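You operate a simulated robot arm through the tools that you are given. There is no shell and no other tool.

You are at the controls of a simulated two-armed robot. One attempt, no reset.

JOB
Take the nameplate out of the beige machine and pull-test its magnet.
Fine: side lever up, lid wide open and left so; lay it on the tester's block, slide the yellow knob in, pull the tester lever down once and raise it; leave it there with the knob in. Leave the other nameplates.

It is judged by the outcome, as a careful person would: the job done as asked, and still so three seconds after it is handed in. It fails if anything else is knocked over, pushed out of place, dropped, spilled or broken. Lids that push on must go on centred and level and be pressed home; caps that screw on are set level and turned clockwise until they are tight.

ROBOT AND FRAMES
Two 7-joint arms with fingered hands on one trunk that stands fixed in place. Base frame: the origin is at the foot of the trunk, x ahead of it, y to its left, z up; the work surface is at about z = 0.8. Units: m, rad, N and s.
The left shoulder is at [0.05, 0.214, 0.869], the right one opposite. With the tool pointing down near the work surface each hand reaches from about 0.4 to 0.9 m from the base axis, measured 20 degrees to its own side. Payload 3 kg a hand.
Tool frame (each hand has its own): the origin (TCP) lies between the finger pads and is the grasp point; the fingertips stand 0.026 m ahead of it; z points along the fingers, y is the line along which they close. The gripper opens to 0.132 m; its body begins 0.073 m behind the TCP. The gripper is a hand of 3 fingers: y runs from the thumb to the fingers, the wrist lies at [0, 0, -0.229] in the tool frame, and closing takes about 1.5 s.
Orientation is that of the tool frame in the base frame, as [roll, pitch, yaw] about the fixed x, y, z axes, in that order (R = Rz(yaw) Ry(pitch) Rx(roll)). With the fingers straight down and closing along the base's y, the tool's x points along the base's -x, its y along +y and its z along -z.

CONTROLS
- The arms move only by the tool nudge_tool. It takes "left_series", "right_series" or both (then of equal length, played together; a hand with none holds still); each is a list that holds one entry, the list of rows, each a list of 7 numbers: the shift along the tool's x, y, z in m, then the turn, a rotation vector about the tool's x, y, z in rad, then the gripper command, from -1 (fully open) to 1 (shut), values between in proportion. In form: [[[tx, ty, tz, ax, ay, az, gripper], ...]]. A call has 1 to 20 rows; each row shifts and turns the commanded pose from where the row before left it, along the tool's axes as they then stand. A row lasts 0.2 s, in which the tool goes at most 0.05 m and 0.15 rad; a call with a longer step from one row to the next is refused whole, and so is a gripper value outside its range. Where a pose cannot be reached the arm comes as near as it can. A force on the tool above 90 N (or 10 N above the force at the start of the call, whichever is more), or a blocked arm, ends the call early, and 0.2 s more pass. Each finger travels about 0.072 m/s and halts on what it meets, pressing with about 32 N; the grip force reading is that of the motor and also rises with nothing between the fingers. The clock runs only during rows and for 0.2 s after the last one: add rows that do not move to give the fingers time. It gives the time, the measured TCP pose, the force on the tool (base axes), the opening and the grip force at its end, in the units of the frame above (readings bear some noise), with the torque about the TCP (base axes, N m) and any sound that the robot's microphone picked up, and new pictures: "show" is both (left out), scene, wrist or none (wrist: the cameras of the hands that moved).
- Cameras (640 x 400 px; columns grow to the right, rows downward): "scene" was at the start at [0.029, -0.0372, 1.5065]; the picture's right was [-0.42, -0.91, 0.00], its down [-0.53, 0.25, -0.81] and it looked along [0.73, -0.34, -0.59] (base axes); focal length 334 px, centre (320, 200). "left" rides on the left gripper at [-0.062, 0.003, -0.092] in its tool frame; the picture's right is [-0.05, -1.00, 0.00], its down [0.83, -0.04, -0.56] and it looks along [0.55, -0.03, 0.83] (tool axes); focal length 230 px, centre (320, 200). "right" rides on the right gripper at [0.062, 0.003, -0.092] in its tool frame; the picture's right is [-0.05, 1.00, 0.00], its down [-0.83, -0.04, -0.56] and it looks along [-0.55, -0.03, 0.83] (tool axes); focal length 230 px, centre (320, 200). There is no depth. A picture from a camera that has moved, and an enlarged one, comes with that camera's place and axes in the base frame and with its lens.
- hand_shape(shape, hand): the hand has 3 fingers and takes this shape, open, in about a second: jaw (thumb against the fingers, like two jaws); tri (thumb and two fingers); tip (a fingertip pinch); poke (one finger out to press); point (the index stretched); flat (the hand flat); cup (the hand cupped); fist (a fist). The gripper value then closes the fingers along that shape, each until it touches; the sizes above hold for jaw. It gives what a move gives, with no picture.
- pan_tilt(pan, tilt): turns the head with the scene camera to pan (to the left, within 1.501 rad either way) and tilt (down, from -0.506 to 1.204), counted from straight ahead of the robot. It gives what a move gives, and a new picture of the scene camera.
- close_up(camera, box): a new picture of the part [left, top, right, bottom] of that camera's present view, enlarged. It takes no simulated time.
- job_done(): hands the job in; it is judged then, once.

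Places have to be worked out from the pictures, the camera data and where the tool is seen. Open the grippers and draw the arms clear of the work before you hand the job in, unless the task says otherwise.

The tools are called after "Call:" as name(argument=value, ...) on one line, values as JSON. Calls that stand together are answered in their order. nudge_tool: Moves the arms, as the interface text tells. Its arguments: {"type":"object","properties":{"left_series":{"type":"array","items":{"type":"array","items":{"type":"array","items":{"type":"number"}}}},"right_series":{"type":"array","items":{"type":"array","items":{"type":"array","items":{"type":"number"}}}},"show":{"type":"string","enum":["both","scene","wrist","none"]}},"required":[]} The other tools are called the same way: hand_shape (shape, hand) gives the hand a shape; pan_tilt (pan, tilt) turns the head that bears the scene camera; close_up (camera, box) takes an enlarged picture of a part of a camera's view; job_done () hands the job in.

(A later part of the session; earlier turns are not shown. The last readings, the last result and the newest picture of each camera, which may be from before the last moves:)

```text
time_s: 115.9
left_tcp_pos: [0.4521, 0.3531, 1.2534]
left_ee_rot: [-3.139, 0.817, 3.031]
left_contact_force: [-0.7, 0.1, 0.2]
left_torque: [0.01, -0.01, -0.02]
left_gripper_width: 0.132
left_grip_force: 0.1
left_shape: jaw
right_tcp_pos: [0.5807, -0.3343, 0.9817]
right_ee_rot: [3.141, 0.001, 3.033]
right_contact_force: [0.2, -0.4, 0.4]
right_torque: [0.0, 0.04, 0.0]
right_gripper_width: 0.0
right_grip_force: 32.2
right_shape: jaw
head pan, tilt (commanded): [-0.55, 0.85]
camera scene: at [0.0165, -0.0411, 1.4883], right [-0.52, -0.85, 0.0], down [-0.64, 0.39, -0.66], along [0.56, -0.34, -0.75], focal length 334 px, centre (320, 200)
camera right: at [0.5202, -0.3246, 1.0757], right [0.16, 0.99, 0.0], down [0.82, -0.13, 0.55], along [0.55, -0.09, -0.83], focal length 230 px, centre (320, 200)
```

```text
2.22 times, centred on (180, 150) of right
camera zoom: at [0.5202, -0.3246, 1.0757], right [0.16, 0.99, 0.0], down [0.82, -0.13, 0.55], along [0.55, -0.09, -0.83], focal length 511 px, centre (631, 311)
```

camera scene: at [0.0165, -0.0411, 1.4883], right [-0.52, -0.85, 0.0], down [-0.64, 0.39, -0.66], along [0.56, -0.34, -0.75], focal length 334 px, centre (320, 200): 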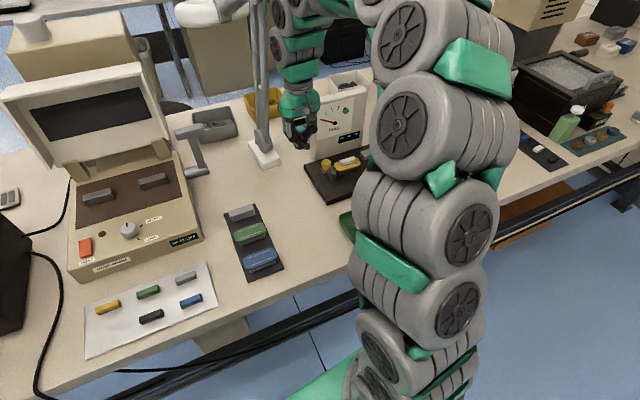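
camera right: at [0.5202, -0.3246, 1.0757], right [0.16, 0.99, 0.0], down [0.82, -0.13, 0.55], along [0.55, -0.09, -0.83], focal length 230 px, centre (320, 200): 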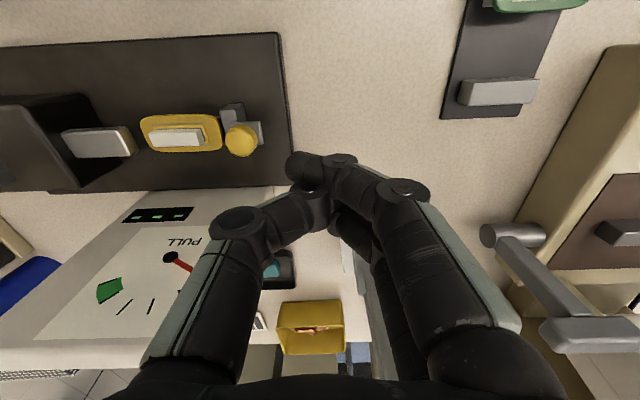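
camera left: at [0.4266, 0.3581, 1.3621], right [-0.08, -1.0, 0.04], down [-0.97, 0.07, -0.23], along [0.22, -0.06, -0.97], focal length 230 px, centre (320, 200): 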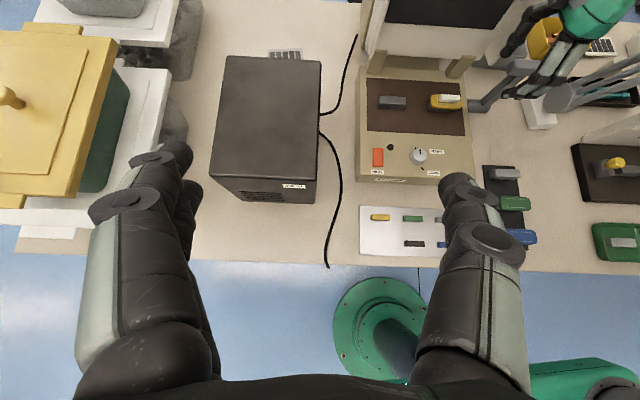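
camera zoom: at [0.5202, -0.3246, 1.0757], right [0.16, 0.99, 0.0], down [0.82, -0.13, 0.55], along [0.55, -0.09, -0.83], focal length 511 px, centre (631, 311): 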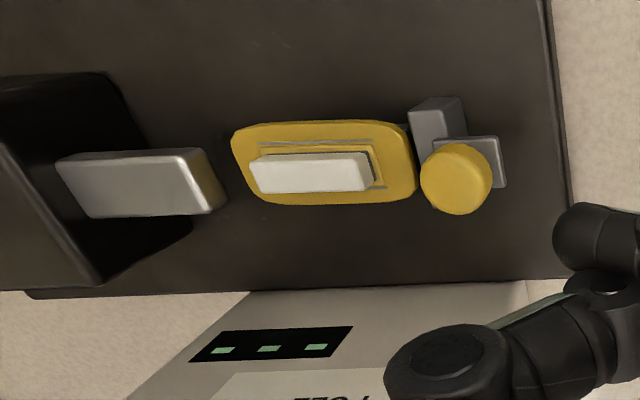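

The knob is in and the jaw sits at the plate's end. Now the tester lever: I move the right hand up and to the right to see the lever from the wrist camera.

Call:
nudge_tool(right_series=[[[0.01, 0, -0.045, 0, 0, 0, 1.0], [0.01, 0, -0.045, 0, 0, 0, 0.8], [0.01, 0, -0.045, 0, 0, 0, 0.5], [0.0123, -0.0377, 0, 0, 0, 0, 0.3], [0.0123, -0.0377, 0, 0, 0, 0, 0.2], [0.0123, -0.0377, 0, 0, 0, 0, 0.2], [0.0123, -0.0377, 0, 0, 0, 0, 0.2], [0.0123, -0.0377, 0, 0, 0, 0, 0.2], [0.0123, -0.0377, 0, 0, 0, 0, 0.2], [0.0123, -0.0377, 0, 0, 0, 0, 0.2], [0, 0, 0, 0, 0, 0, 0.2]]], show="both")

Call:
close_up(camera="right", box=[180, 60, 500, 300])

Call:
close_up(camera="scene", box=[290, 60, 450, 210])

```text
time_s: 118.3
left_tcp_pos: [0.4514, 0.3527, 1.2537]
left_ee_rot: [-3.139, 0.818, 3.03]
left_contact_force: [-0.1, 0.6, -0.5]
left_torque: [-0.03, 0.0, -0.01]
left_gripper_width: 0.1319
left_grip_force: 0.1
left_shape: jaw
right_tcp_pos: [0.437, -0.5855, 1.1175]
right_ee_rot: [-3.141, 0.0, 3.034]
right_contact_force: [-0.1, -0.5, -0.5]
right_torque: [-0.02, -0.03, -0.01]
right_gripper_width: 0.0524
right_grip_force: 0.1
right_shape: jaw
head pan, tilt (commanded): [-0.55, 0.85]
camera scene: at [0.0164, -0.0411, 1.4883], right [-0.52, -0.85, 0.0], down [-0.64, 0.39, -0.66], along [0.56, -0.34, -0.75], focal length 334 px, centre (320, 200)
camera right: at [0.3761, -0.5757, 1.2098], right [0.16, 0.99, 0.0], down [0.82, -0.13, 0.56], along [0.55, -0.09, -0.83], focal length 230 px, centre (320, 200)
```

scene: 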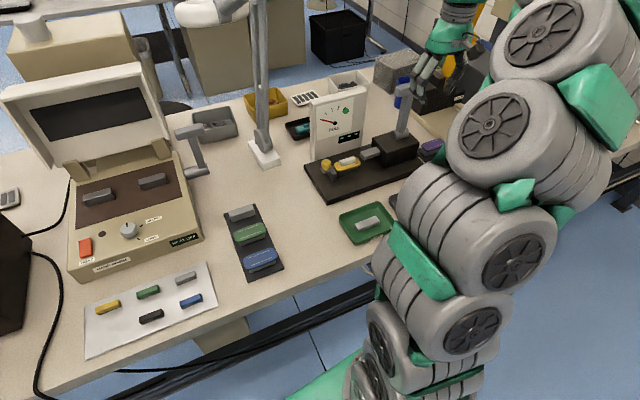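
right: 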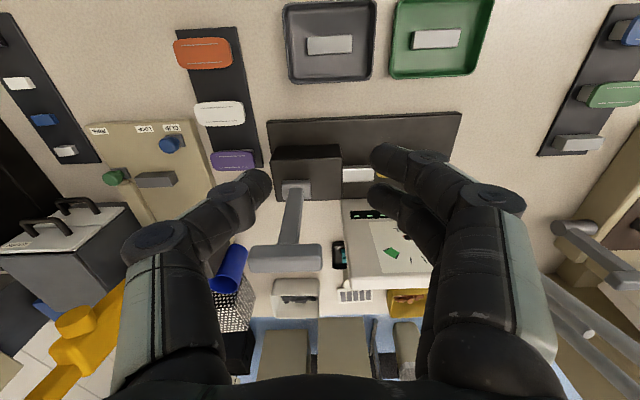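

```text
1.67 times, centred on (340, 180) of right
camera zoom: at [0.3761, -0.5757, 1.2098], right [0.16, 0.99, 0.0], down [0.82, -0.13, 0.56], along [0.55, -0.09, -0.83], focal length 384 px, centre (287, 233)
```

zoom: 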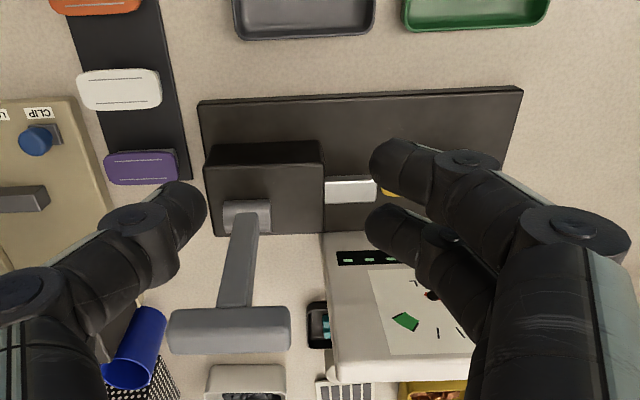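

```text
2.67 times, centred on (370, 135) of scene
camera zoom: at [0.0164, -0.0411, 1.4883], right [-0.52, -0.85, 0.0], down [-0.64, 0.39, -0.66], along [0.56, -0.34, -0.75], focal length 891 px, centre (187, 373)
```

zoom: 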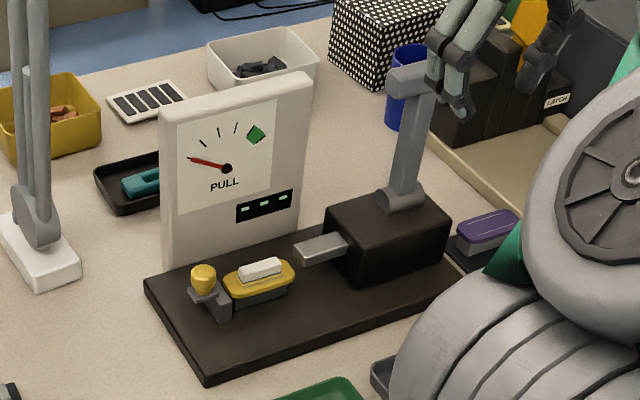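

The lever is clear now: pivot ≈ (0.5565, −0.644, 0.894), T‑handle centre ≈ (0.574, −0.649, 1.022), 86 mm long along y. I'll grip the handle by its two ends so it can swivel between the fingers. First I move above it with the hand opened wide.

Call:
nudge_tool(right_series=[[[-0.0143, -0.0048, -0.005, 0, 0, 0, -0.3], [-0.0286, -0.0097, -0.005, 0, 0, 0, -0.6], [-0.0286, -0.0097, 0, 0, 0, 0, -0.8], [-0.0286, -0.0097, 0, 0, 0, 0, -0.8], [-0.0286, -0.0097, 0, 0, 0, 0, -0.8], [-0.0143, -0.0048, 0, 0, 0, 0, -0.8], [0, 0, 0, 0, 0, 0, -0.8]]], show="both")

Call:
close_up(camera="right", box=[180, 60, 460, 260])

```text
time_s: 119.9
left_tcp_pos: [0.4533, 0.3521, 1.2545]
left_ee_rot: [-3.141, 0.817, 3.029]
left_contact_force: [-0.2, -0.2, -0.1]
left_torque: [-0.01, -0.01, 0.02]
left_gripper_width: 0.1317
left_grip_force: 0.1
left_shape: jaw
right_tcp_pos: [0.5651, -0.6444, 1.1243]
right_ee_rot: [-3.141, 0.002, 3.033]
right_contact_force: [0.3, 0.0, 0.1]
right_torque: [-0.05, 0.01, -0.01]
right_gripper_width: 0.1187
right_grip_force: 0.1
right_shape: jaw
right hand out of reach, approached as far as the arm can: row 6
head pan, tilt (commanded): [-0.55, 0.85]
camera scene: at [0.0164, -0.0411, 1.4883], right [-0.52, -0.85, 0.0], down [-0.64, 0.39, -0.66], along [0.56, -0.34, -0.75], focal length 334 px, centre (320, 200)
camera right: at [0.5054, -0.6345, 1.2175], right [0.16, 0.99, 0.0], down [0.82, -0.13, 0.56], along [0.55, -0.09, -0.83], focal length 230 px, centre (320, 200)
```

scene: 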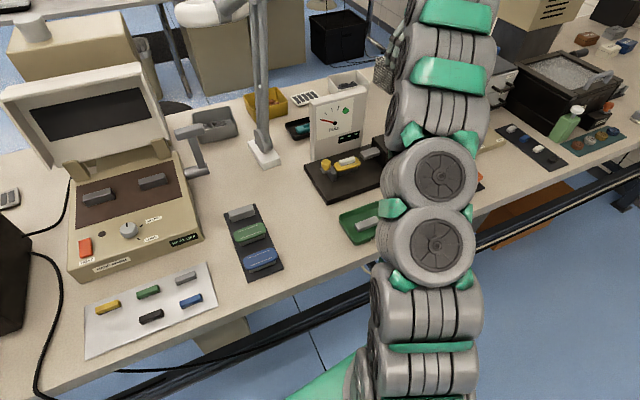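
right: 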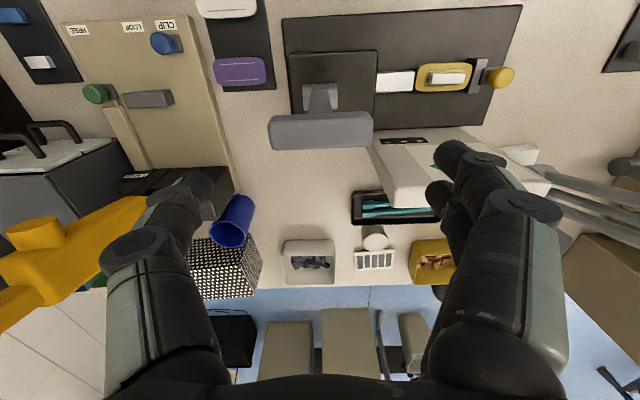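

```text
2.00 times, centred on (320, 160) of right
camera zoom: at [0.5054, -0.6345, 1.2175], right [0.16, 0.99, 0.0], down [0.82, -0.13, 0.56], along [0.55, -0.09, -0.83], focal length 460 px, centre (320, 280)
```

zoom: 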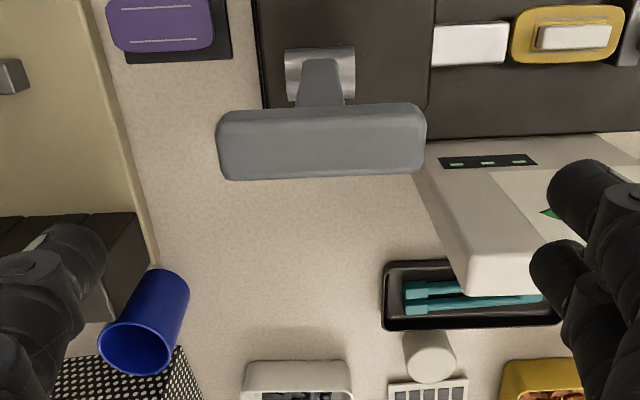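

At z 1.12 the arm is at full stretch but the hand is centred over the handle. I descend 5.5 cm and re-check before straddling the ends.

Call:
nudge_tool(right_series=[[[0, 0, 0.015, 0, 0, 0, -0.8], [0, 0, 0.02, 0, 0, 0, -0.8], [0, 0, 0.02, 0, 0, 0, -0.8], [0, 0, 0, 0, 0, 0, -0.8]]], show="wrist")

Call:
close_up(camera="right", box=[180, 60, 460, 260])

```text
time_s: 120.9
left_tcp_pos: [0.4521, 0.3522, 1.2535]
left_ee_rot: [-3.139, 0.818, 3.029]
left_contact_force: [0.9, 0.3, -0.8]
left_torque: [-0.01, 0.02, -0.01]
left_gripper_width: 0.1318
left_grip_force: 0.2
left_shape: jaw
right_tcp_pos: [0.5675, -0.6438, 1.0694]
right_ee_rot: [3.141, 0.002, 3.033]
right_contact_force: [0.4, 0.6, -0.7]
right_torque: [-0.03, 0.02, 0.01]
right_gripper_width: 0.1189
right_grip_force: 0.1
right_shape: jaw
head pan, tilt (commanded): [-0.55, 0.85]
camera right: at [0.5067, -0.6342, 1.163], right [0.16, 0.99, 0.0], down [0.82, -0.13, 0.56], along [0.55, -0.09, -0.83], focal length 230 px, centre (320, 200)
```

right: 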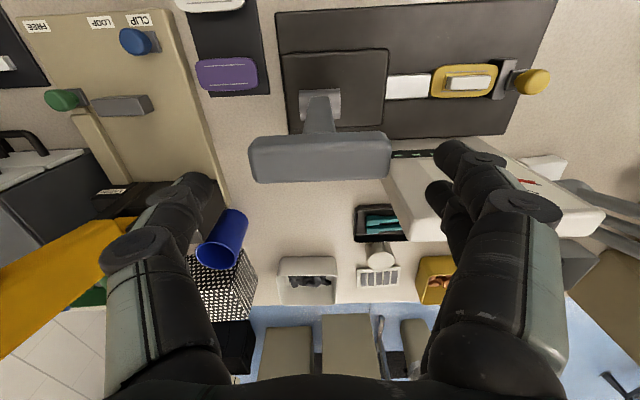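

```text
2.00 times, centred on (320, 160) of right
camera zoom: at [0.5067, -0.6342, 1.163], right [0.16, 0.99, 0.0], down [0.82, -0.13, 0.56], along [0.55, -0.09, -0.83], focal length 460 px, centre (320, 280)
```

zoom: 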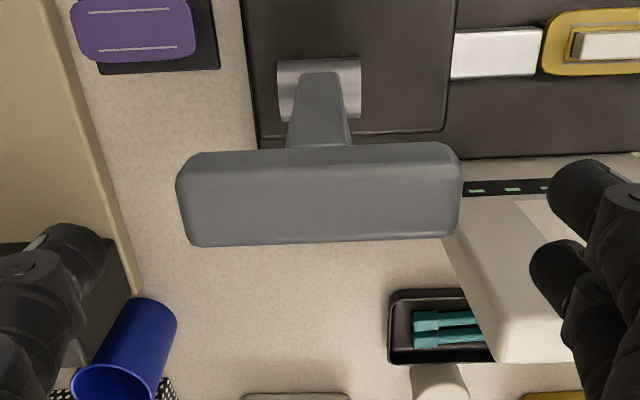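

Comparing both heights: the handle is 78–86 mm long, centre ≈ (0.559, −0.6445, 1.034), directly above the pivot. I shift 8 mm toward the robot, go down 33 mm around its ends and close.

Call:
nudge_tool(right_series=[[[0.0083, 0, 0.005, 0, 0, 0, -0.8], [0, 0, 0.014, 0, 0, 0, -0.8], [0, 0, 0.014, 0, 0, 0, -0.8], [0, 0, 0, 0, 0, 0, -0.8]]], show="wrist")

Call:
close_up(camera="right", box=[160, 80, 480, 300])

```text
time_s: 121.9
left_tcp_pos: [0.4524, 0.3537, 1.2535]
left_ee_rot: [-3.138, 0.817, 3.031]
left_contact_force: [-0.7, 0.0, -0.5]
left_torque: [-0.03, 0.0, -0.02]
left_gripper_width: 0.1317
left_grip_force: 0.0
left_shape: jaw
right_tcp_pos: [0.5578, -0.6428, 1.0362]
right_ee_rot: [3.142, 0.001, 3.035]
right_contact_force: [0.5, 0.3, -0.2]
right_torque: [-0.03, -0.02, 0.01]
right_gripper_width: 0.1187
right_grip_force: 0.1
right_shape: jaw
head pan, tilt (commanded): [-0.55, 0.85]
camera right: at [0.4977, -0.633, 1.1294], right [0.16, 0.99, 0.0], down [0.82, -0.13, 0.56], along [0.55, -0.09, -0.83], focal length 230 px, centre (320, 200)
```

right: 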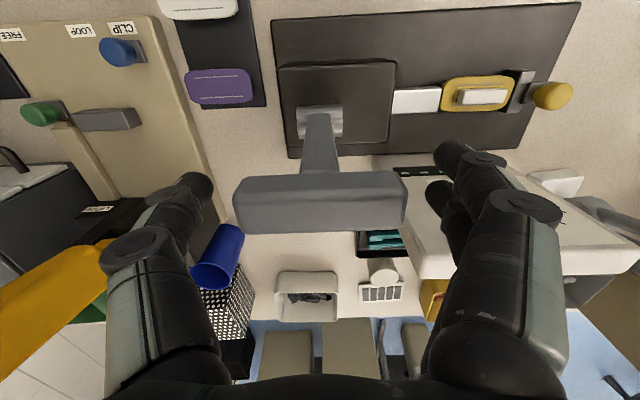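

```text
1.82 times, centred on (320, 190) of right
camera zoom: at [0.4977, -0.633, 1.1294], right [0.16, 0.99, 0.0], down [0.82, -0.13, 0.56], along [0.55, -0.09, -0.83], focal length 418 px, centre (320, 218)
```

zoom: 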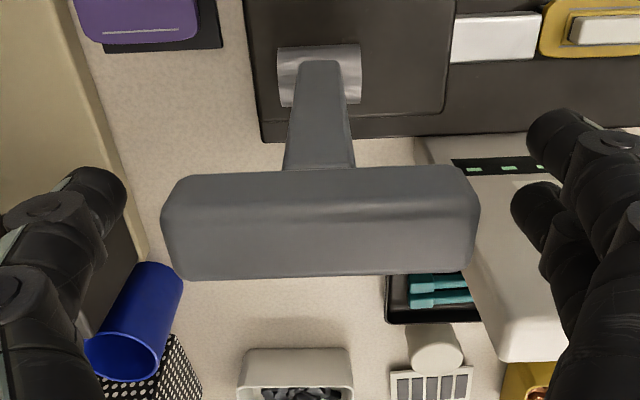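

The handle lies between thumb and fingers at TCP height. I lower 3 mm and close onto its ends.

Call:
nudge_tool(right_series=[[[0.002, 0, 0.003, 0, 0, 0, -0.6], [0, 0, 0, 0, 0, 0, -0.4], [0, 0, 0, 0, 0, 0, -0.2], [0, 0, 0, 0, 0, 0, 0.0], [0, 0, 0, 0, 0, 0, 0.2], [0, 0, 0, 0, 0, 0, 0.4], [0, 0, 0, 0, 0, 0, 0.4]]], show="wrist")

Call:
close_up(camera="right", box=[160, 80, 480, 300])

```text
time_s: 123.5
left_tcp_pos: [0.4521, 0.3514, 1.2535]
left_ee_rot: [-3.14, 0.818, 3.031]
left_contact_force: [0.2, -0.6, -0.1]
left_torque: [0.0, -0.03, 0.03]
left_gripper_width: 0.1317
left_grip_force: 0.1
left_shape: jaw
right_tcp_pos: [0.5559, -0.6416, 1.0325]
right_ee_rot: [3.14, -0.002, 3.033]
right_contact_force: [-4.8, 0.3, -15.0]
right_torque: [-0.19, 0.08, 0.52]
right_gripper_width: 0.0662
right_grip_force: 31.8
right_shape: jaw
head pan, tilt (commanded): [-0.55, 0.85]
camera right: at [0.4955, -0.6328, 1.1259], right [0.16, 0.99, 0.0], down [0.82, -0.13, 0.55], along [0.55, -0.09, -0.83], focal length 230 px, centre (320, 200)
```

right: 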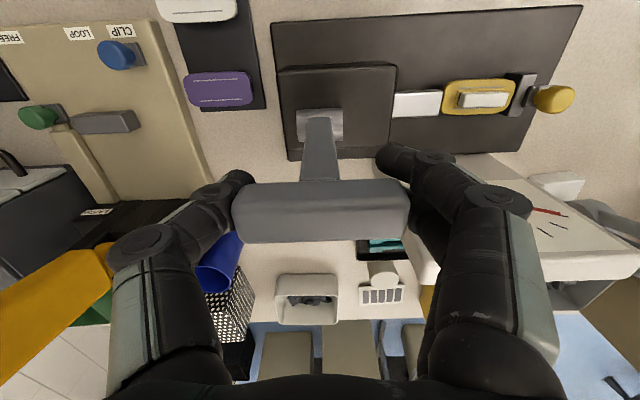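

```text
1.82 times, centred on (320, 190) of right
camera zoom: at [0.4955, -0.6328, 1.1259], right [0.16, 0.99, 0.0], down [0.82, -0.13, 0.55], along [0.55, -0.09, -0.83], focal length 418 px, centre (320, 218)
```

zoom: 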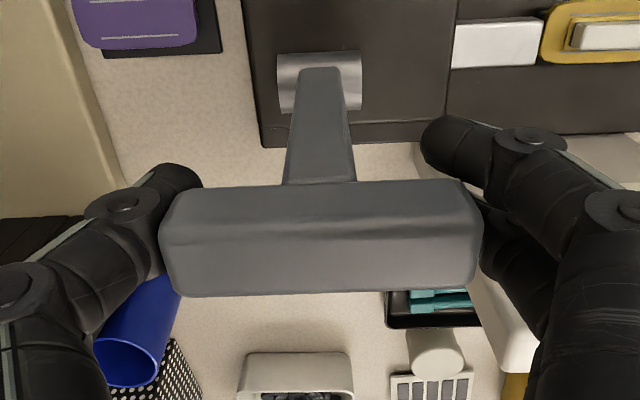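

The grip holds the handle ends (one finger lies in front of the bar, which will help raising). I try pulling the lever along its arc about the pivot, first ~24°.

Call:
nudge_tool(right_series=[[[0.0145, 0, 0.0008, 0, 0, 0, 0.4], [0.0144, 0, 0.0023, 0, 0, 0, 0.4], [0.0141, 0, 0.0038, 0, 0, 0, 0.4], [0, 0, 0, 0, 0, 0, 0.4]]], show="both")

Call:
close_up(camera="right", box=[160, 80, 480, 300])

```text
time_s: 124.5
left_tcp_pos: [0.452, 0.353, 1.2533]
left_ee_rot: [-3.14, 0.817, 3.029]
left_contact_force: [-0.2, 0.2, -0.2]
left_torque: [0.0, -0.04, 0.01]
left_gripper_width: 0.1321
left_grip_force: 0.0
left_shape: jaw
right_tcp_pos: [0.5129, -0.6369, 1.0249]
right_ee_rot: [3.141, 0.0, 3.032]
right_contact_force: [14.5, -9.1, -29.6]
right_torque: [-0.85, -0.6, 1.45]
right_gripper_width: 0.0616
right_grip_force: 32.6
right_shape: jaw
head pan, tilt (commanded): [-0.55, 0.85]
camera scene: at [0.017, -0.0416, 1.4883], right [-0.52, -0.85, 0.0], down [-0.64, 0.39, -0.66], along [0.56, -0.34, -0.75], focal length 334 px, centre (320, 200)
camera right: at [0.4533, -0.6279, 1.1184], right [0.16, 0.99, 0.0], down [0.82, -0.13, 0.55], along [0.55, -0.09, -0.83], focal length 230 px, centre (320, 200)
```

scene: 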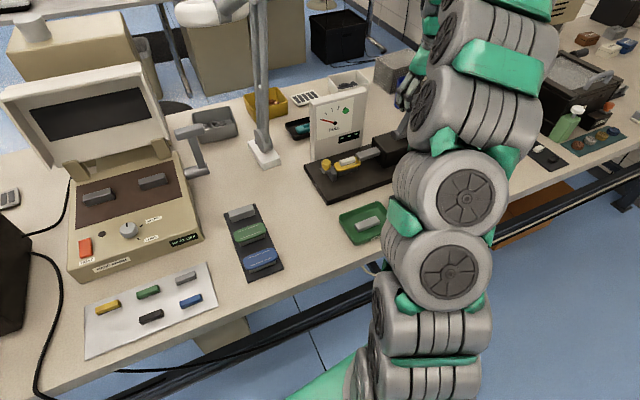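
right: 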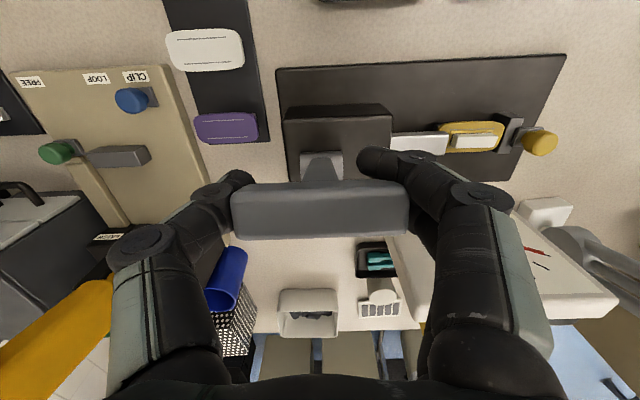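

```text
1.82 times, centred on (320, 190) of right
camera zoom: at [0.4533, -0.6279, 1.1184], right [0.16, 0.99, 0.0], down [0.82, -0.13, 0.55], along [0.55, -0.09, -0.83], focal length 418 px, centre (320, 218)
```

zoom: 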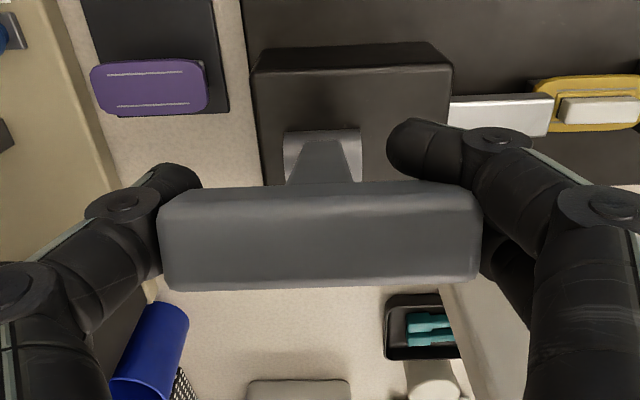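

The lever follows (18° so far). Force suggests my arc is a little wide, so I add a bit more downward motion and continue.

Call:
nudge_tool(right_series=[[[0.012, 0, 0.008, 0, 0, 0, 0.4], [0.0125, 0, 0.0078, 0, 0, 0, 0.4], [0.0118, 0, 0.0088, 0, 0, 0, 0.4], [0, 0, 0, 0, 0, 0, 0.4]]], show="both")

Call:
close_up(camera="right", box=[160, 80, 480, 300])

Call:
close_up(camera="scene", box=[290, 60, 450, 210])

```text
time_s: 125.5
left_tcp_pos: [0.4514, 0.3524, 1.2545]
left_ee_rot: [-3.139, 0.818, 3.029]
left_contact_force: [-0.5, 0.0, -0.1]
left_torque: [0.02, -0.01, -0.02]
left_gripper_width: 0.1318
left_grip_force: 0.0
left_shape: jaw
right_tcp_pos: [0.4758, -0.6329, 1.0019]
right_ee_rot: [-3.139, 0.002, 3.034]
right_contact_force: [9.7, -10.4, -5.3]
right_torque: [-1.03, -0.43, 1.44]
right_gripper_width: 0.0588
right_grip_force: 32.0
right_shape: jaw
head pan, tilt (commanded): [-0.55, 0.85]
camera scene: at [0.0166, -0.0413, 1.4883], right [-0.52, -0.85, 0.0], down [-0.64, 0.39, -0.66], along [0.56, -0.34, -0.75], focal length 334 px, centre (320, 200)
camera right: at [0.4161, -0.6244, 1.0943], right [0.16, 0.99, 0.0], down [0.82, -0.13, 0.56], along [0.55, -0.09, -0.83], focal length 230 px, centre (320, 200)
```

scene: 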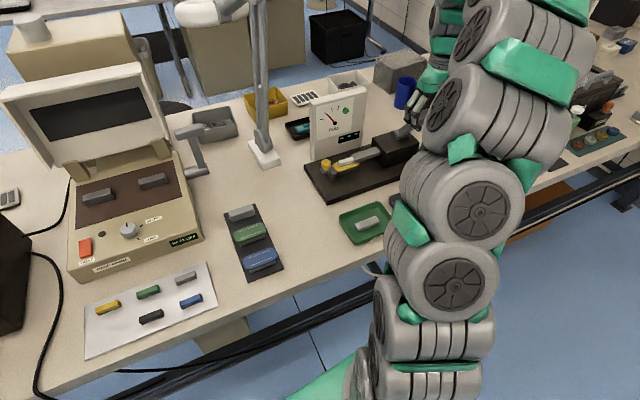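
right: 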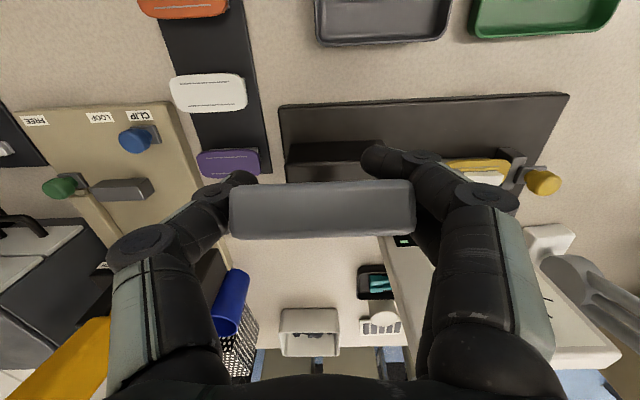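

```text
1.82 times, centred on (320, 190) of right
camera zoom: at [0.4161, -0.6244, 1.0943], right [0.16, 0.99, 0.0], down [0.82, -0.13, 0.56], along [0.55, -0.09, -0.83], focal length 418 px, centre (320, 218)
```

zoom: 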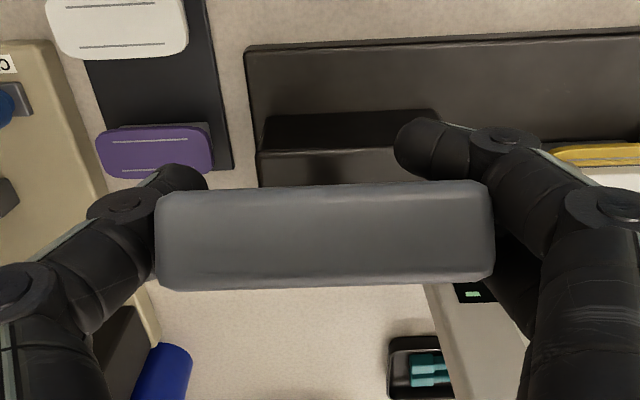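

```text
2.67 times, centred on (370, 135) of scene
camera zoom: at [0.0166, -0.0413, 1.4883], right [-0.52, -0.85, 0.0], down [-0.64, 0.39, -0.66], along [0.56, -0.34, -0.75], focal length 891 px, centre (187, 373)
```

zoom: 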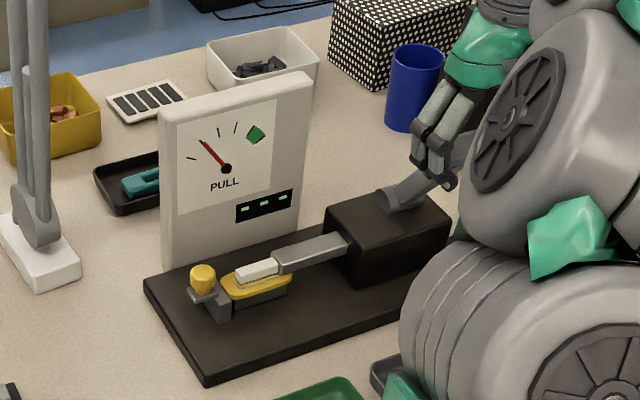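

Works: the puller bar slides over to the magnet and the needle is rising. I continue the downstroke.

Call:
nudge_tool(right_series=[[[0.0105, 0, 0.0093, 0, 0, 0, 0.4], [0.0094, 0, 0.0103, 0, 0, 0, 0.4], [0.0084, 0, 0.0113, 0, 0, 0, 0.4], [0, 0, 0, 0, 0, 0, 0.4]]], show="both")

Call:
close_up(camera="right", box=[160, 80, 480, 300])

Call:
close_up(camera="scene", box=[290, 60, 450, 210])

```text
time_s: 126.5
left_tcp_pos: [0.4521, 0.3527, 1.254]
left_ee_rot: [-3.14, 0.817, 3.031]
left_contact_force: [0.5, -0.4, 0.1]
left_torque: [-0.01, 0.0, 0.01]
left_gripper_width: 0.132
left_grip_force: 0.1
left_shape: jaw
right_tcp_pos: [0.4479, -0.6308, 0.9708]
right_ee_rot: [-3.14, 0.003, 3.032]
right_contact_force: [13.8, -10.6, -5.9]
right_torque: [-0.78, -0.32, 0.49]
right_gripper_width: 0.0577
right_grip_force: 31.8
right_shape: jaw
head pan, tilt (commanded): [-0.55, 0.85]
camera scene: at [0.0167, -0.0413, 1.4883], right [-0.52, -0.85, 0.0], down [-0.64, 0.39, -0.66], along [0.56, -0.34, -0.75], focal length 334 px, centre (320, 200)
camera right: at [0.3879, -0.6208, 1.0637], right [0.16, 0.99, 0.0], down [0.82, -0.13, 0.55], along [0.55, -0.09, -0.83], focal length 230 px, centre (320, 200)
```

scene: 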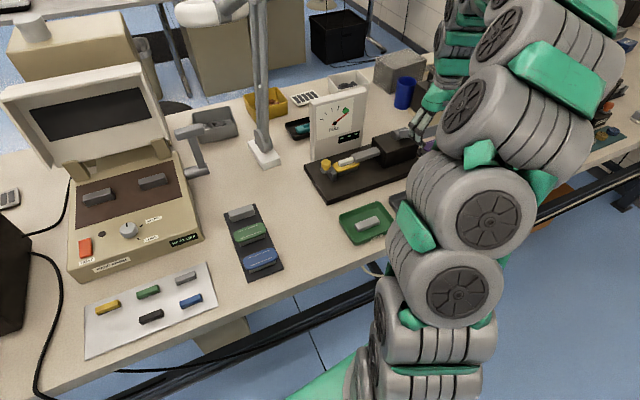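
right: 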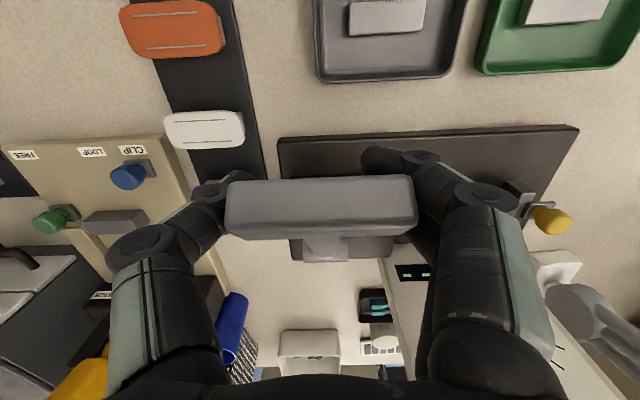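

```text
1.82 times, centred on (320, 190) of right
camera zoom: at [0.3879, -0.6208, 1.0637], right [0.16, 0.99, 0.0], down [0.82, -0.13, 0.55], along [0.55, -0.09, -0.83], focal length 418 px, centre (320, 218)
```

zoom: 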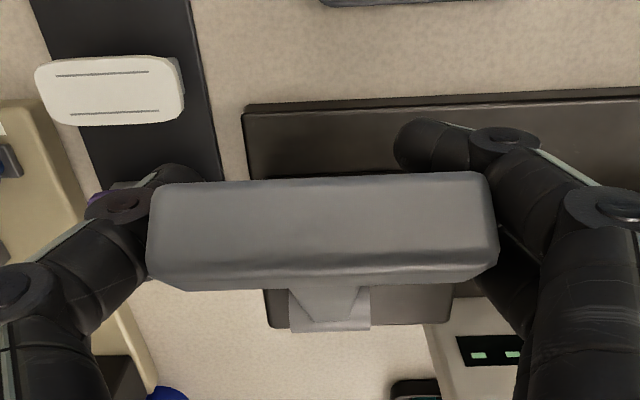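

```text
2.67 times, centred on (370, 135) of scene
camera zoom: at [0.0167, -0.0413, 1.4883], right [-0.52, -0.85, 0.0], down [-0.64, 0.39, -0.66], along [0.56, -0.34, -0.75], focal length 891 px, centre (187, 373)
```

zoom: 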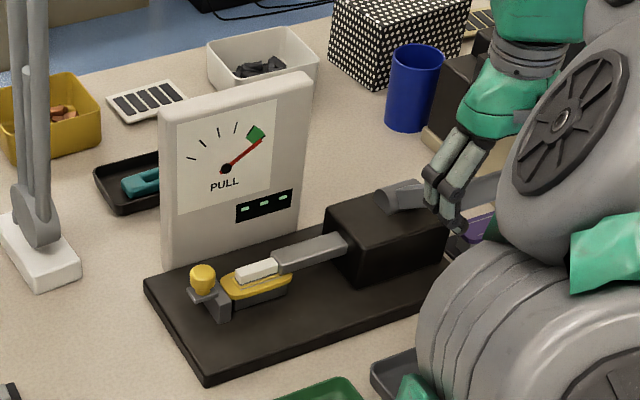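

The needle has swung into the green mark. I continue gently to find the bottom of the stroke.

Call:
nudge_tool(right_series=[[[0.0047, 0, 0.0081, 0, 0, 0, 0.4], [0.0043, 0, 0.0084, 0, 0, 0, 0.4], [0, 0, 0, 0, 0, 0, 0.4]]], show="wrist")

Call:
close_up(camera="scene", box=[290, 60, 450, 210])

```text
time_s: 127.3
left_tcp_pos: [0.452, 0.3538, 1.2537]
left_ee_rot: [-3.139, 0.816, 3.03]
left_contact_force: [-0.5, -0.6, 0.3]
left_torque: [-0.04, -0.02, 0.01]
left_gripper_width: 0.132
left_grip_force: 0.1
left_shape: jaw
right_tcp_pos: [0.44, -0.6285, 0.9541]
right_ee_rot: [-3.14, -0.001, 3.034]
right_contact_force: [4.6, -9.0, 3.0]
right_torque: [-0.64, -0.24, 0.27]
right_gripper_width: 0.0575
right_grip_force: 31.6
right_shape: jaw
head pan, tilt (commanded): [-0.55, 0.85]
camera right: at [0.3792, -0.6201, 1.0481], right [0.16, 0.99, 0.0], down [0.82, -0.13, 0.56], along [0.55, -0.09, -0.83], focal length 230 px, centre (320, 200)
```

right: 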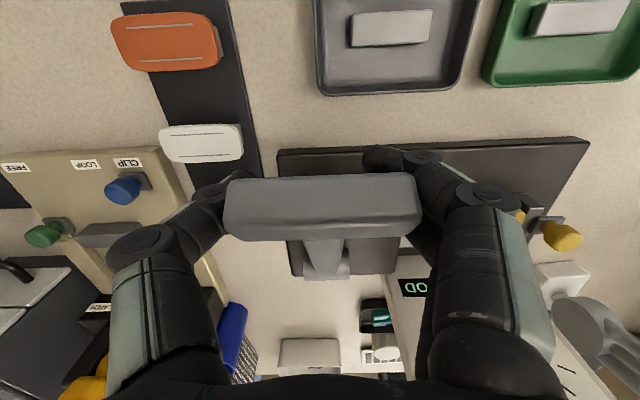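

```text
2.67 times, centred on (370, 135) of scene
camera zoom: at [0.0165, -0.0411, 1.4883], right [-0.52, -0.85, 0.0], down [-0.64, 0.39, -0.66], along [0.56, -0.34, -0.75], focal length 891 px, centre (187, 373)
```

zoom: 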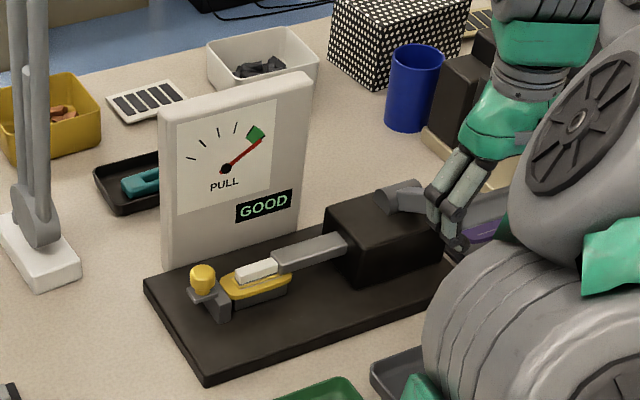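

The display reads "GOOD" — the pull is done. Now I raise the lever by retracing the arc.

Call:
nudge_tool(right_series=[[[-0.0043, 0, -0.0084, 0, 0, 0, 0.4], [-0.0047, 0, -0.0081, 0, 0, 0, 0.4], [-0.0084, 0, -0.0113, 0, 0, 0, 0.4], [-0.0094, 0, -0.0103, 0, 0, 0, 0.4], [-0.0105, 0, -0.0093, 0, 0, 0, 0.4], [0, 0, 0, 0, 0, 0, 0.4]]], show="both")

Call:
close_up(camera="right", box=[160, 80, 480, 300])

Call:
close_up(camera="scene", box=[290, 60, 450, 210])

```text
time_s: 128.7
left_tcp_pos: [0.4522, 0.3531, 1.2537]
left_ee_rot: [-3.139, 0.817, 3.03]
left_contact_force: [0.1, 0.6, 0.5]
left_torque: [0.01, 0.0, -0.02]
left_gripper_width: 0.1319
left_grip_force: 0.1
left_shape: jaw
right_tcp_pos: [0.4775, -0.6346, 1.0021]
right_ee_rot: [-3.141, -0.001, 3.033]
right_contact_force: [10.0, -14.6, -22.8]
right_torque: [-0.93, 0.61, -0.85]
right_gripper_width: 0.0575
right_grip_force: 31.6
right_shape: jaw
head pan, tilt (commanded): [-0.55, 0.85]
camera scene: at [0.0169, -0.0416, 1.4883], right [-0.52, -0.85, 0.0], down [-0.64, 0.39, -0.66], along [0.56, -0.34, -0.75], focal length 334 px, centre (320, 200)
camera right: at [0.4175, -0.6237, 1.0946], right [0.16, 0.99, 0.0], down [0.82, -0.13, 0.56], along [0.55, -0.09, -0.83], focal length 230 px, centre (320, 200)
```

scene: 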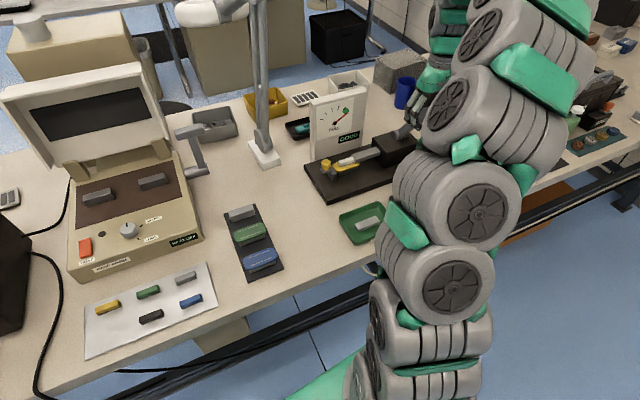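
right: 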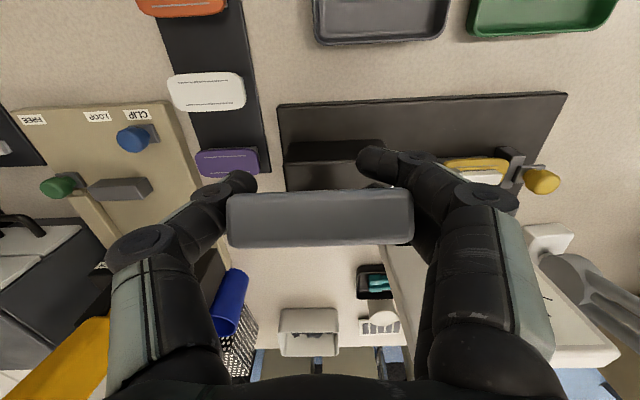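

```text
1.82 times, centred on (320, 190) of right
camera zoom: at [0.4175, -0.6237, 1.0946], right [0.16, 0.99, 0.0], down [0.82, -0.13, 0.56], along [0.55, -0.09, -0.83], focal length 418 px, centre (320, 218)
```

zoom: 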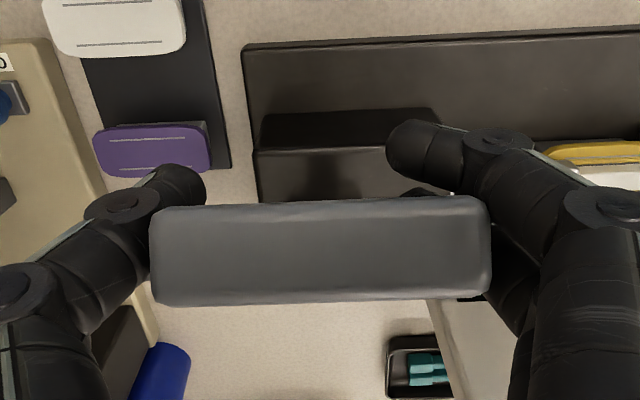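

```text
2.67 times, centred on (370, 135) of scene
camera zoom: at [0.0169, -0.0416, 1.4883], right [-0.52, -0.85, 0.0], down [-0.64, 0.39, -0.66], along [0.56, -0.34, -0.75], focal length 891 px, centre (187, 373)
```

zoom: 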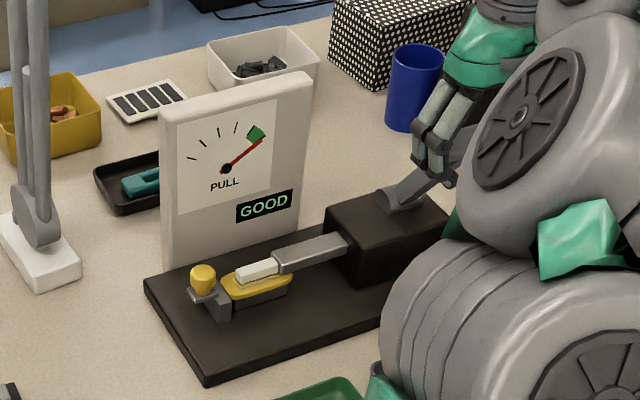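

The lever comes up with the hand. I continue the upstroke.

Call:
nudge_tool(right_series=[[[-0.0118, 0, -0.0075, 0, 0, 0, 0.4], [-0.0125, 0, -0.0068, 0, 0, 0, 0.4], [-0.0125, 0, -0.0055, 0, 0, 0, 0.4], [0, 0, 0, 0, 0, 0, 0.4]]], show="both")

Call:
close_up(camera="right", box=[160, 80, 480, 300])

Call:
close_up(camera="scene", box=[290, 60, 450, 210])

```text
time_s: 129.7
left_tcp_pos: [0.4517, 0.3524, 1.2539]
left_ee_rot: [-3.139, 0.818, 3.03]
left_contact_force: [-0.1, -0.2, 0.1]
left_torque: [0.01, 0.03, 0.02]
left_gripper_width: 0.1321
left_grip_force: 0.1
left_shape: jaw
right_tcp_pos: [0.5156, -0.6384, 1.0208]
right_ee_rot: [3.141, 0.001, 3.033]
right_contact_force: [3.7, -14.3, -30.5]
right_torque: [-1.41, 0.65, -0.44]
right_gripper_width: 0.0554
right_grip_force: 32.0
right_shape: jaw
head pan, tilt (commanded): [-0.55, 0.85]
camera scene: at [0.0169, -0.0416, 1.4883], right [-0.52, -0.85, 0.0], down [-0.64, 0.39, -0.66], along [0.56, -0.34, -0.75], focal length 334 px, centre (320, 200)
camera right: at [0.4547, -0.628, 1.1137], right [0.16, 0.99, 0.0], down [0.82, -0.13, 0.56], along [0.55, -0.09, -0.83], focal length 230 px, centre (320, 200)
```

scene: 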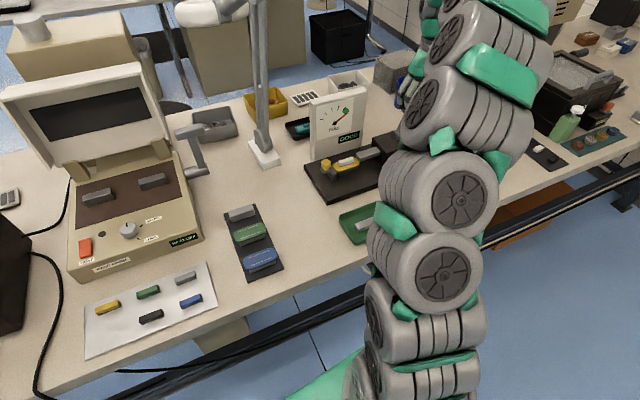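
right: 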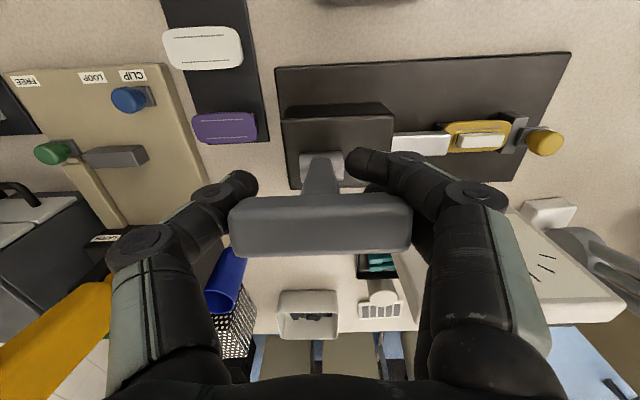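

```text
1.82 times, centred on (320, 190) of right
camera zoom: at [0.4547, -0.628, 1.1137], right [0.16, 0.99, 0.0], down [0.82, -0.13, 0.56], along [0.55, -0.09, -0.83], focal length 418 px, centre (320, 218)
```

zoom: 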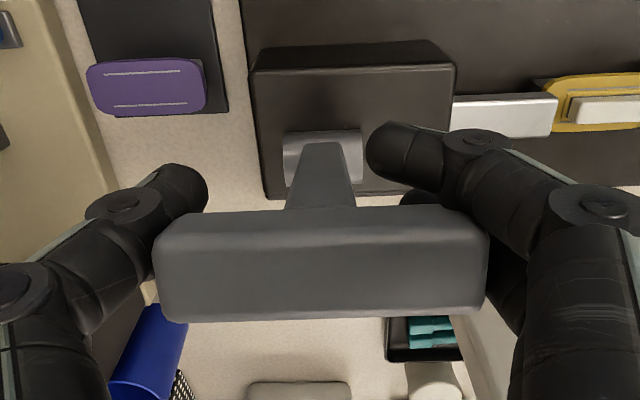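

```text
2.67 times, centred on (370, 135) of scene
camera zoom: at [0.0169, -0.0416, 1.4883], right [-0.52, -0.85, 0.0], down [-0.64, 0.39, -0.66], along [0.56, -0.34, -0.75], focal length 891 px, centre (187, 373)
```

zoom: 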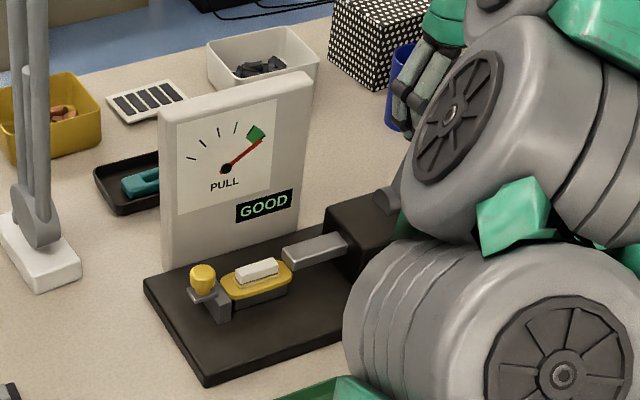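

The puller has retracted and the display still shows GOOD. I finish the upstroke to vertical with less upward bias.

Call:
nudge_tool(right_series=[[[-0.0135, 0, -0.001, 0, 0, 0, 0.4], [-0.0138, 0, -0.0005, 0, 0, 0, 0.4], [-0.0138, 0, 0.0, 0, 0, 0, 0.4], [0, 0, 0, 0, 0, 0, 0.4]]], show="both")

Call:
close_up(camera="right", box=[160, 80, 480, 300])

Call:
close_up(camera="scene", box=[290, 60, 450, 210])

```text
time_s: 130.7
left_tcp_pos: [0.4522, 0.3507, 1.2541]
left_ee_rot: [-3.141, 0.82, 3.027]
left_contact_force: [0.3, -0.8, 0.4]
left_torque: [-0.01, -0.03, 0.01]
left_gripper_width: 0.1317
left_grip_force: 0.1
left_shape: jaw
right_tcp_pos: [0.5522, -0.6442, 1.0229]
right_ee_rot: [-3.14, -0.001, 3.03]
right_contact_force: [-35.0, -15.2, -5.6]
right_torque: [-0.5, 0.23, 0.12]
right_gripper_width: 0.0505
right_grip_force: 32.0
right_shape: jaw
head pan, tilt (commanded): [-0.55, 0.85]
camera scene: at [0.0158, -0.0414, 1.4883], right [-0.52, -0.85, 0.0], down [-0.64, 0.39, -0.66], along [0.56, -0.35, -0.75], focal length 334 px, centre (320, 200)
camera right: at [0.4924, -0.6345, 1.1164], right [0.16, 0.99, 0.0], down [0.82, -0.14, 0.55], along [0.55, -0.09, -0.83], focal length 230 px, centre (320, 200)
```

scene: 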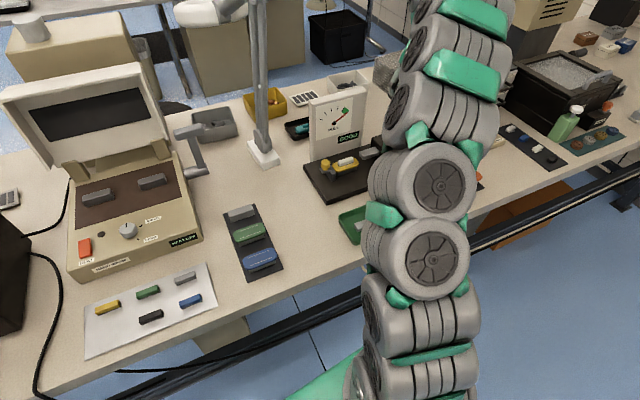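
right: 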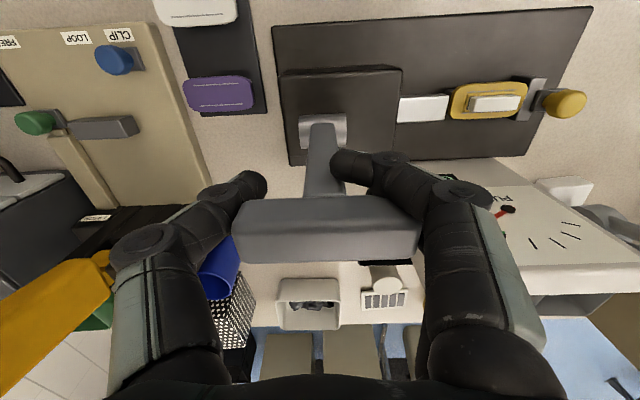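

```text
1.82 times, centred on (320, 190) of right
camera zoom: at [0.4924, -0.6345, 1.1164], right [0.16, 0.99, 0.0], down [0.82, -0.14, 0.55], along [0.55, -0.09, -0.83], focal length 418 px, centre (320, 218)
```

zoom: 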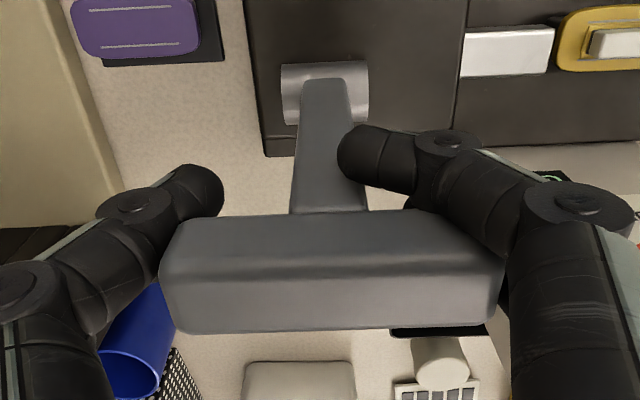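

```text
2.67 times, centred on (370, 135) of scene
camera zoom: at [0.0158, -0.0414, 1.4883], right [-0.52, -0.85, 0.0], down [-0.64, 0.39, -0.66], along [0.56, -0.35, -0.75], focal length 891 px, centre (187, 373)
```

zoom: 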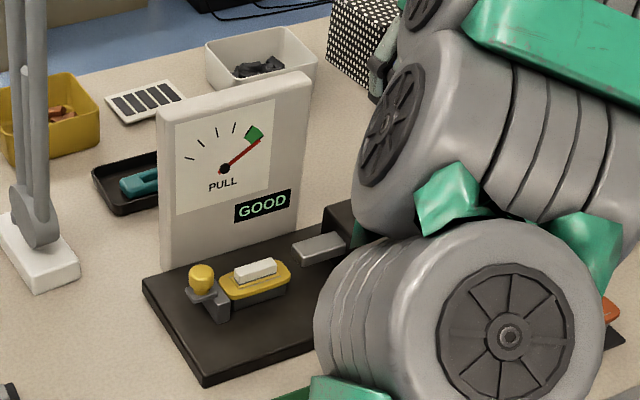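

The lever is back at its upright stop (35 N). I ease off, open the hand wide, and lift straight up.

Call:
nudge_tool(right_series=[[[0.006, 0, 0, 0, 0, 0, 0.2], [0.002, 0, 0, 0, 0, 0, -0.1], [0, 0, 0, 0, 0, 0, -0.4], [0, 0, 0, 0, 0, 0, -0.7], [0, 0, 0, 0, 0, 0, -0.85], [0, 0, 0, 0, 0, 0, -0.85], [0, 0, 0, 0, 0, 0, -0.85]]], show="wrist")

Call:
close_up(camera="right", box=[160, 80, 480, 300])

```text
time_s: 132.3
left_tcp_pos: [0.4511, 0.352, 1.2538]
left_ee_rot: [-3.139, 0.819, 3.03]
left_contact_force: [0.3, 0.1, 0.0]
left_torque: [-0.02, 0.02, 0.01]
left_gripper_width: 0.1319
left_grip_force: 0.0
left_shape: jaw
right_tcp_pos: [0.5481, -0.6412, 1.0237]
right_ee_rot: [-3.141, -0.001, 3.035]
right_contact_force: [-0.2, -0.3, 0.6]
right_torque: [0.02, 0.01, -0.01]
right_gripper_width: 0.1218
right_grip_force: 0.0
right_shape: jaw
head pan, tilt (commanded): [-0.55, 0.85]
camera right: at [0.4871, -0.6314, 1.1165], right [0.16, 0.99, 0.0], down [0.82, -0.13, 0.56], along [0.55, -0.09, -0.83], focal length 230 px, centre (320, 200)
```

right: 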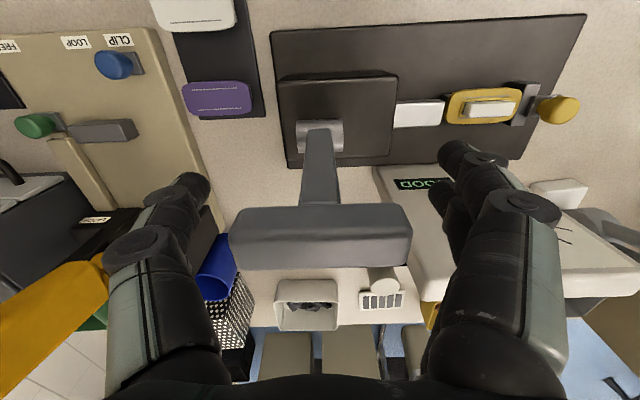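

```text
1.82 times, centred on (320, 190) of right
camera zoom: at [0.4871, -0.6314, 1.1165], right [0.16, 0.99, 0.0], down [0.82, -0.13, 0.56], along [0.55, -0.09, -0.83], focal length 418 px, centre (320, 218)
```

zoom: 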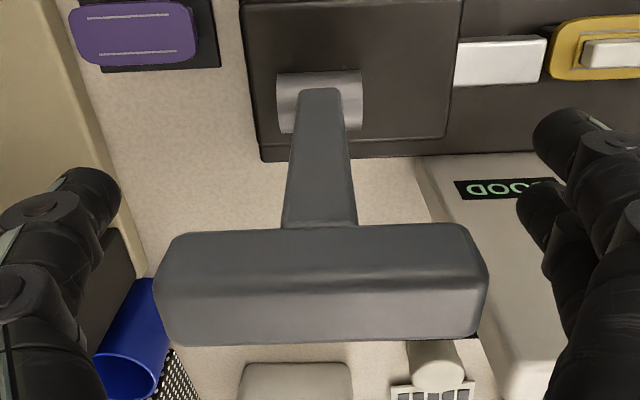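

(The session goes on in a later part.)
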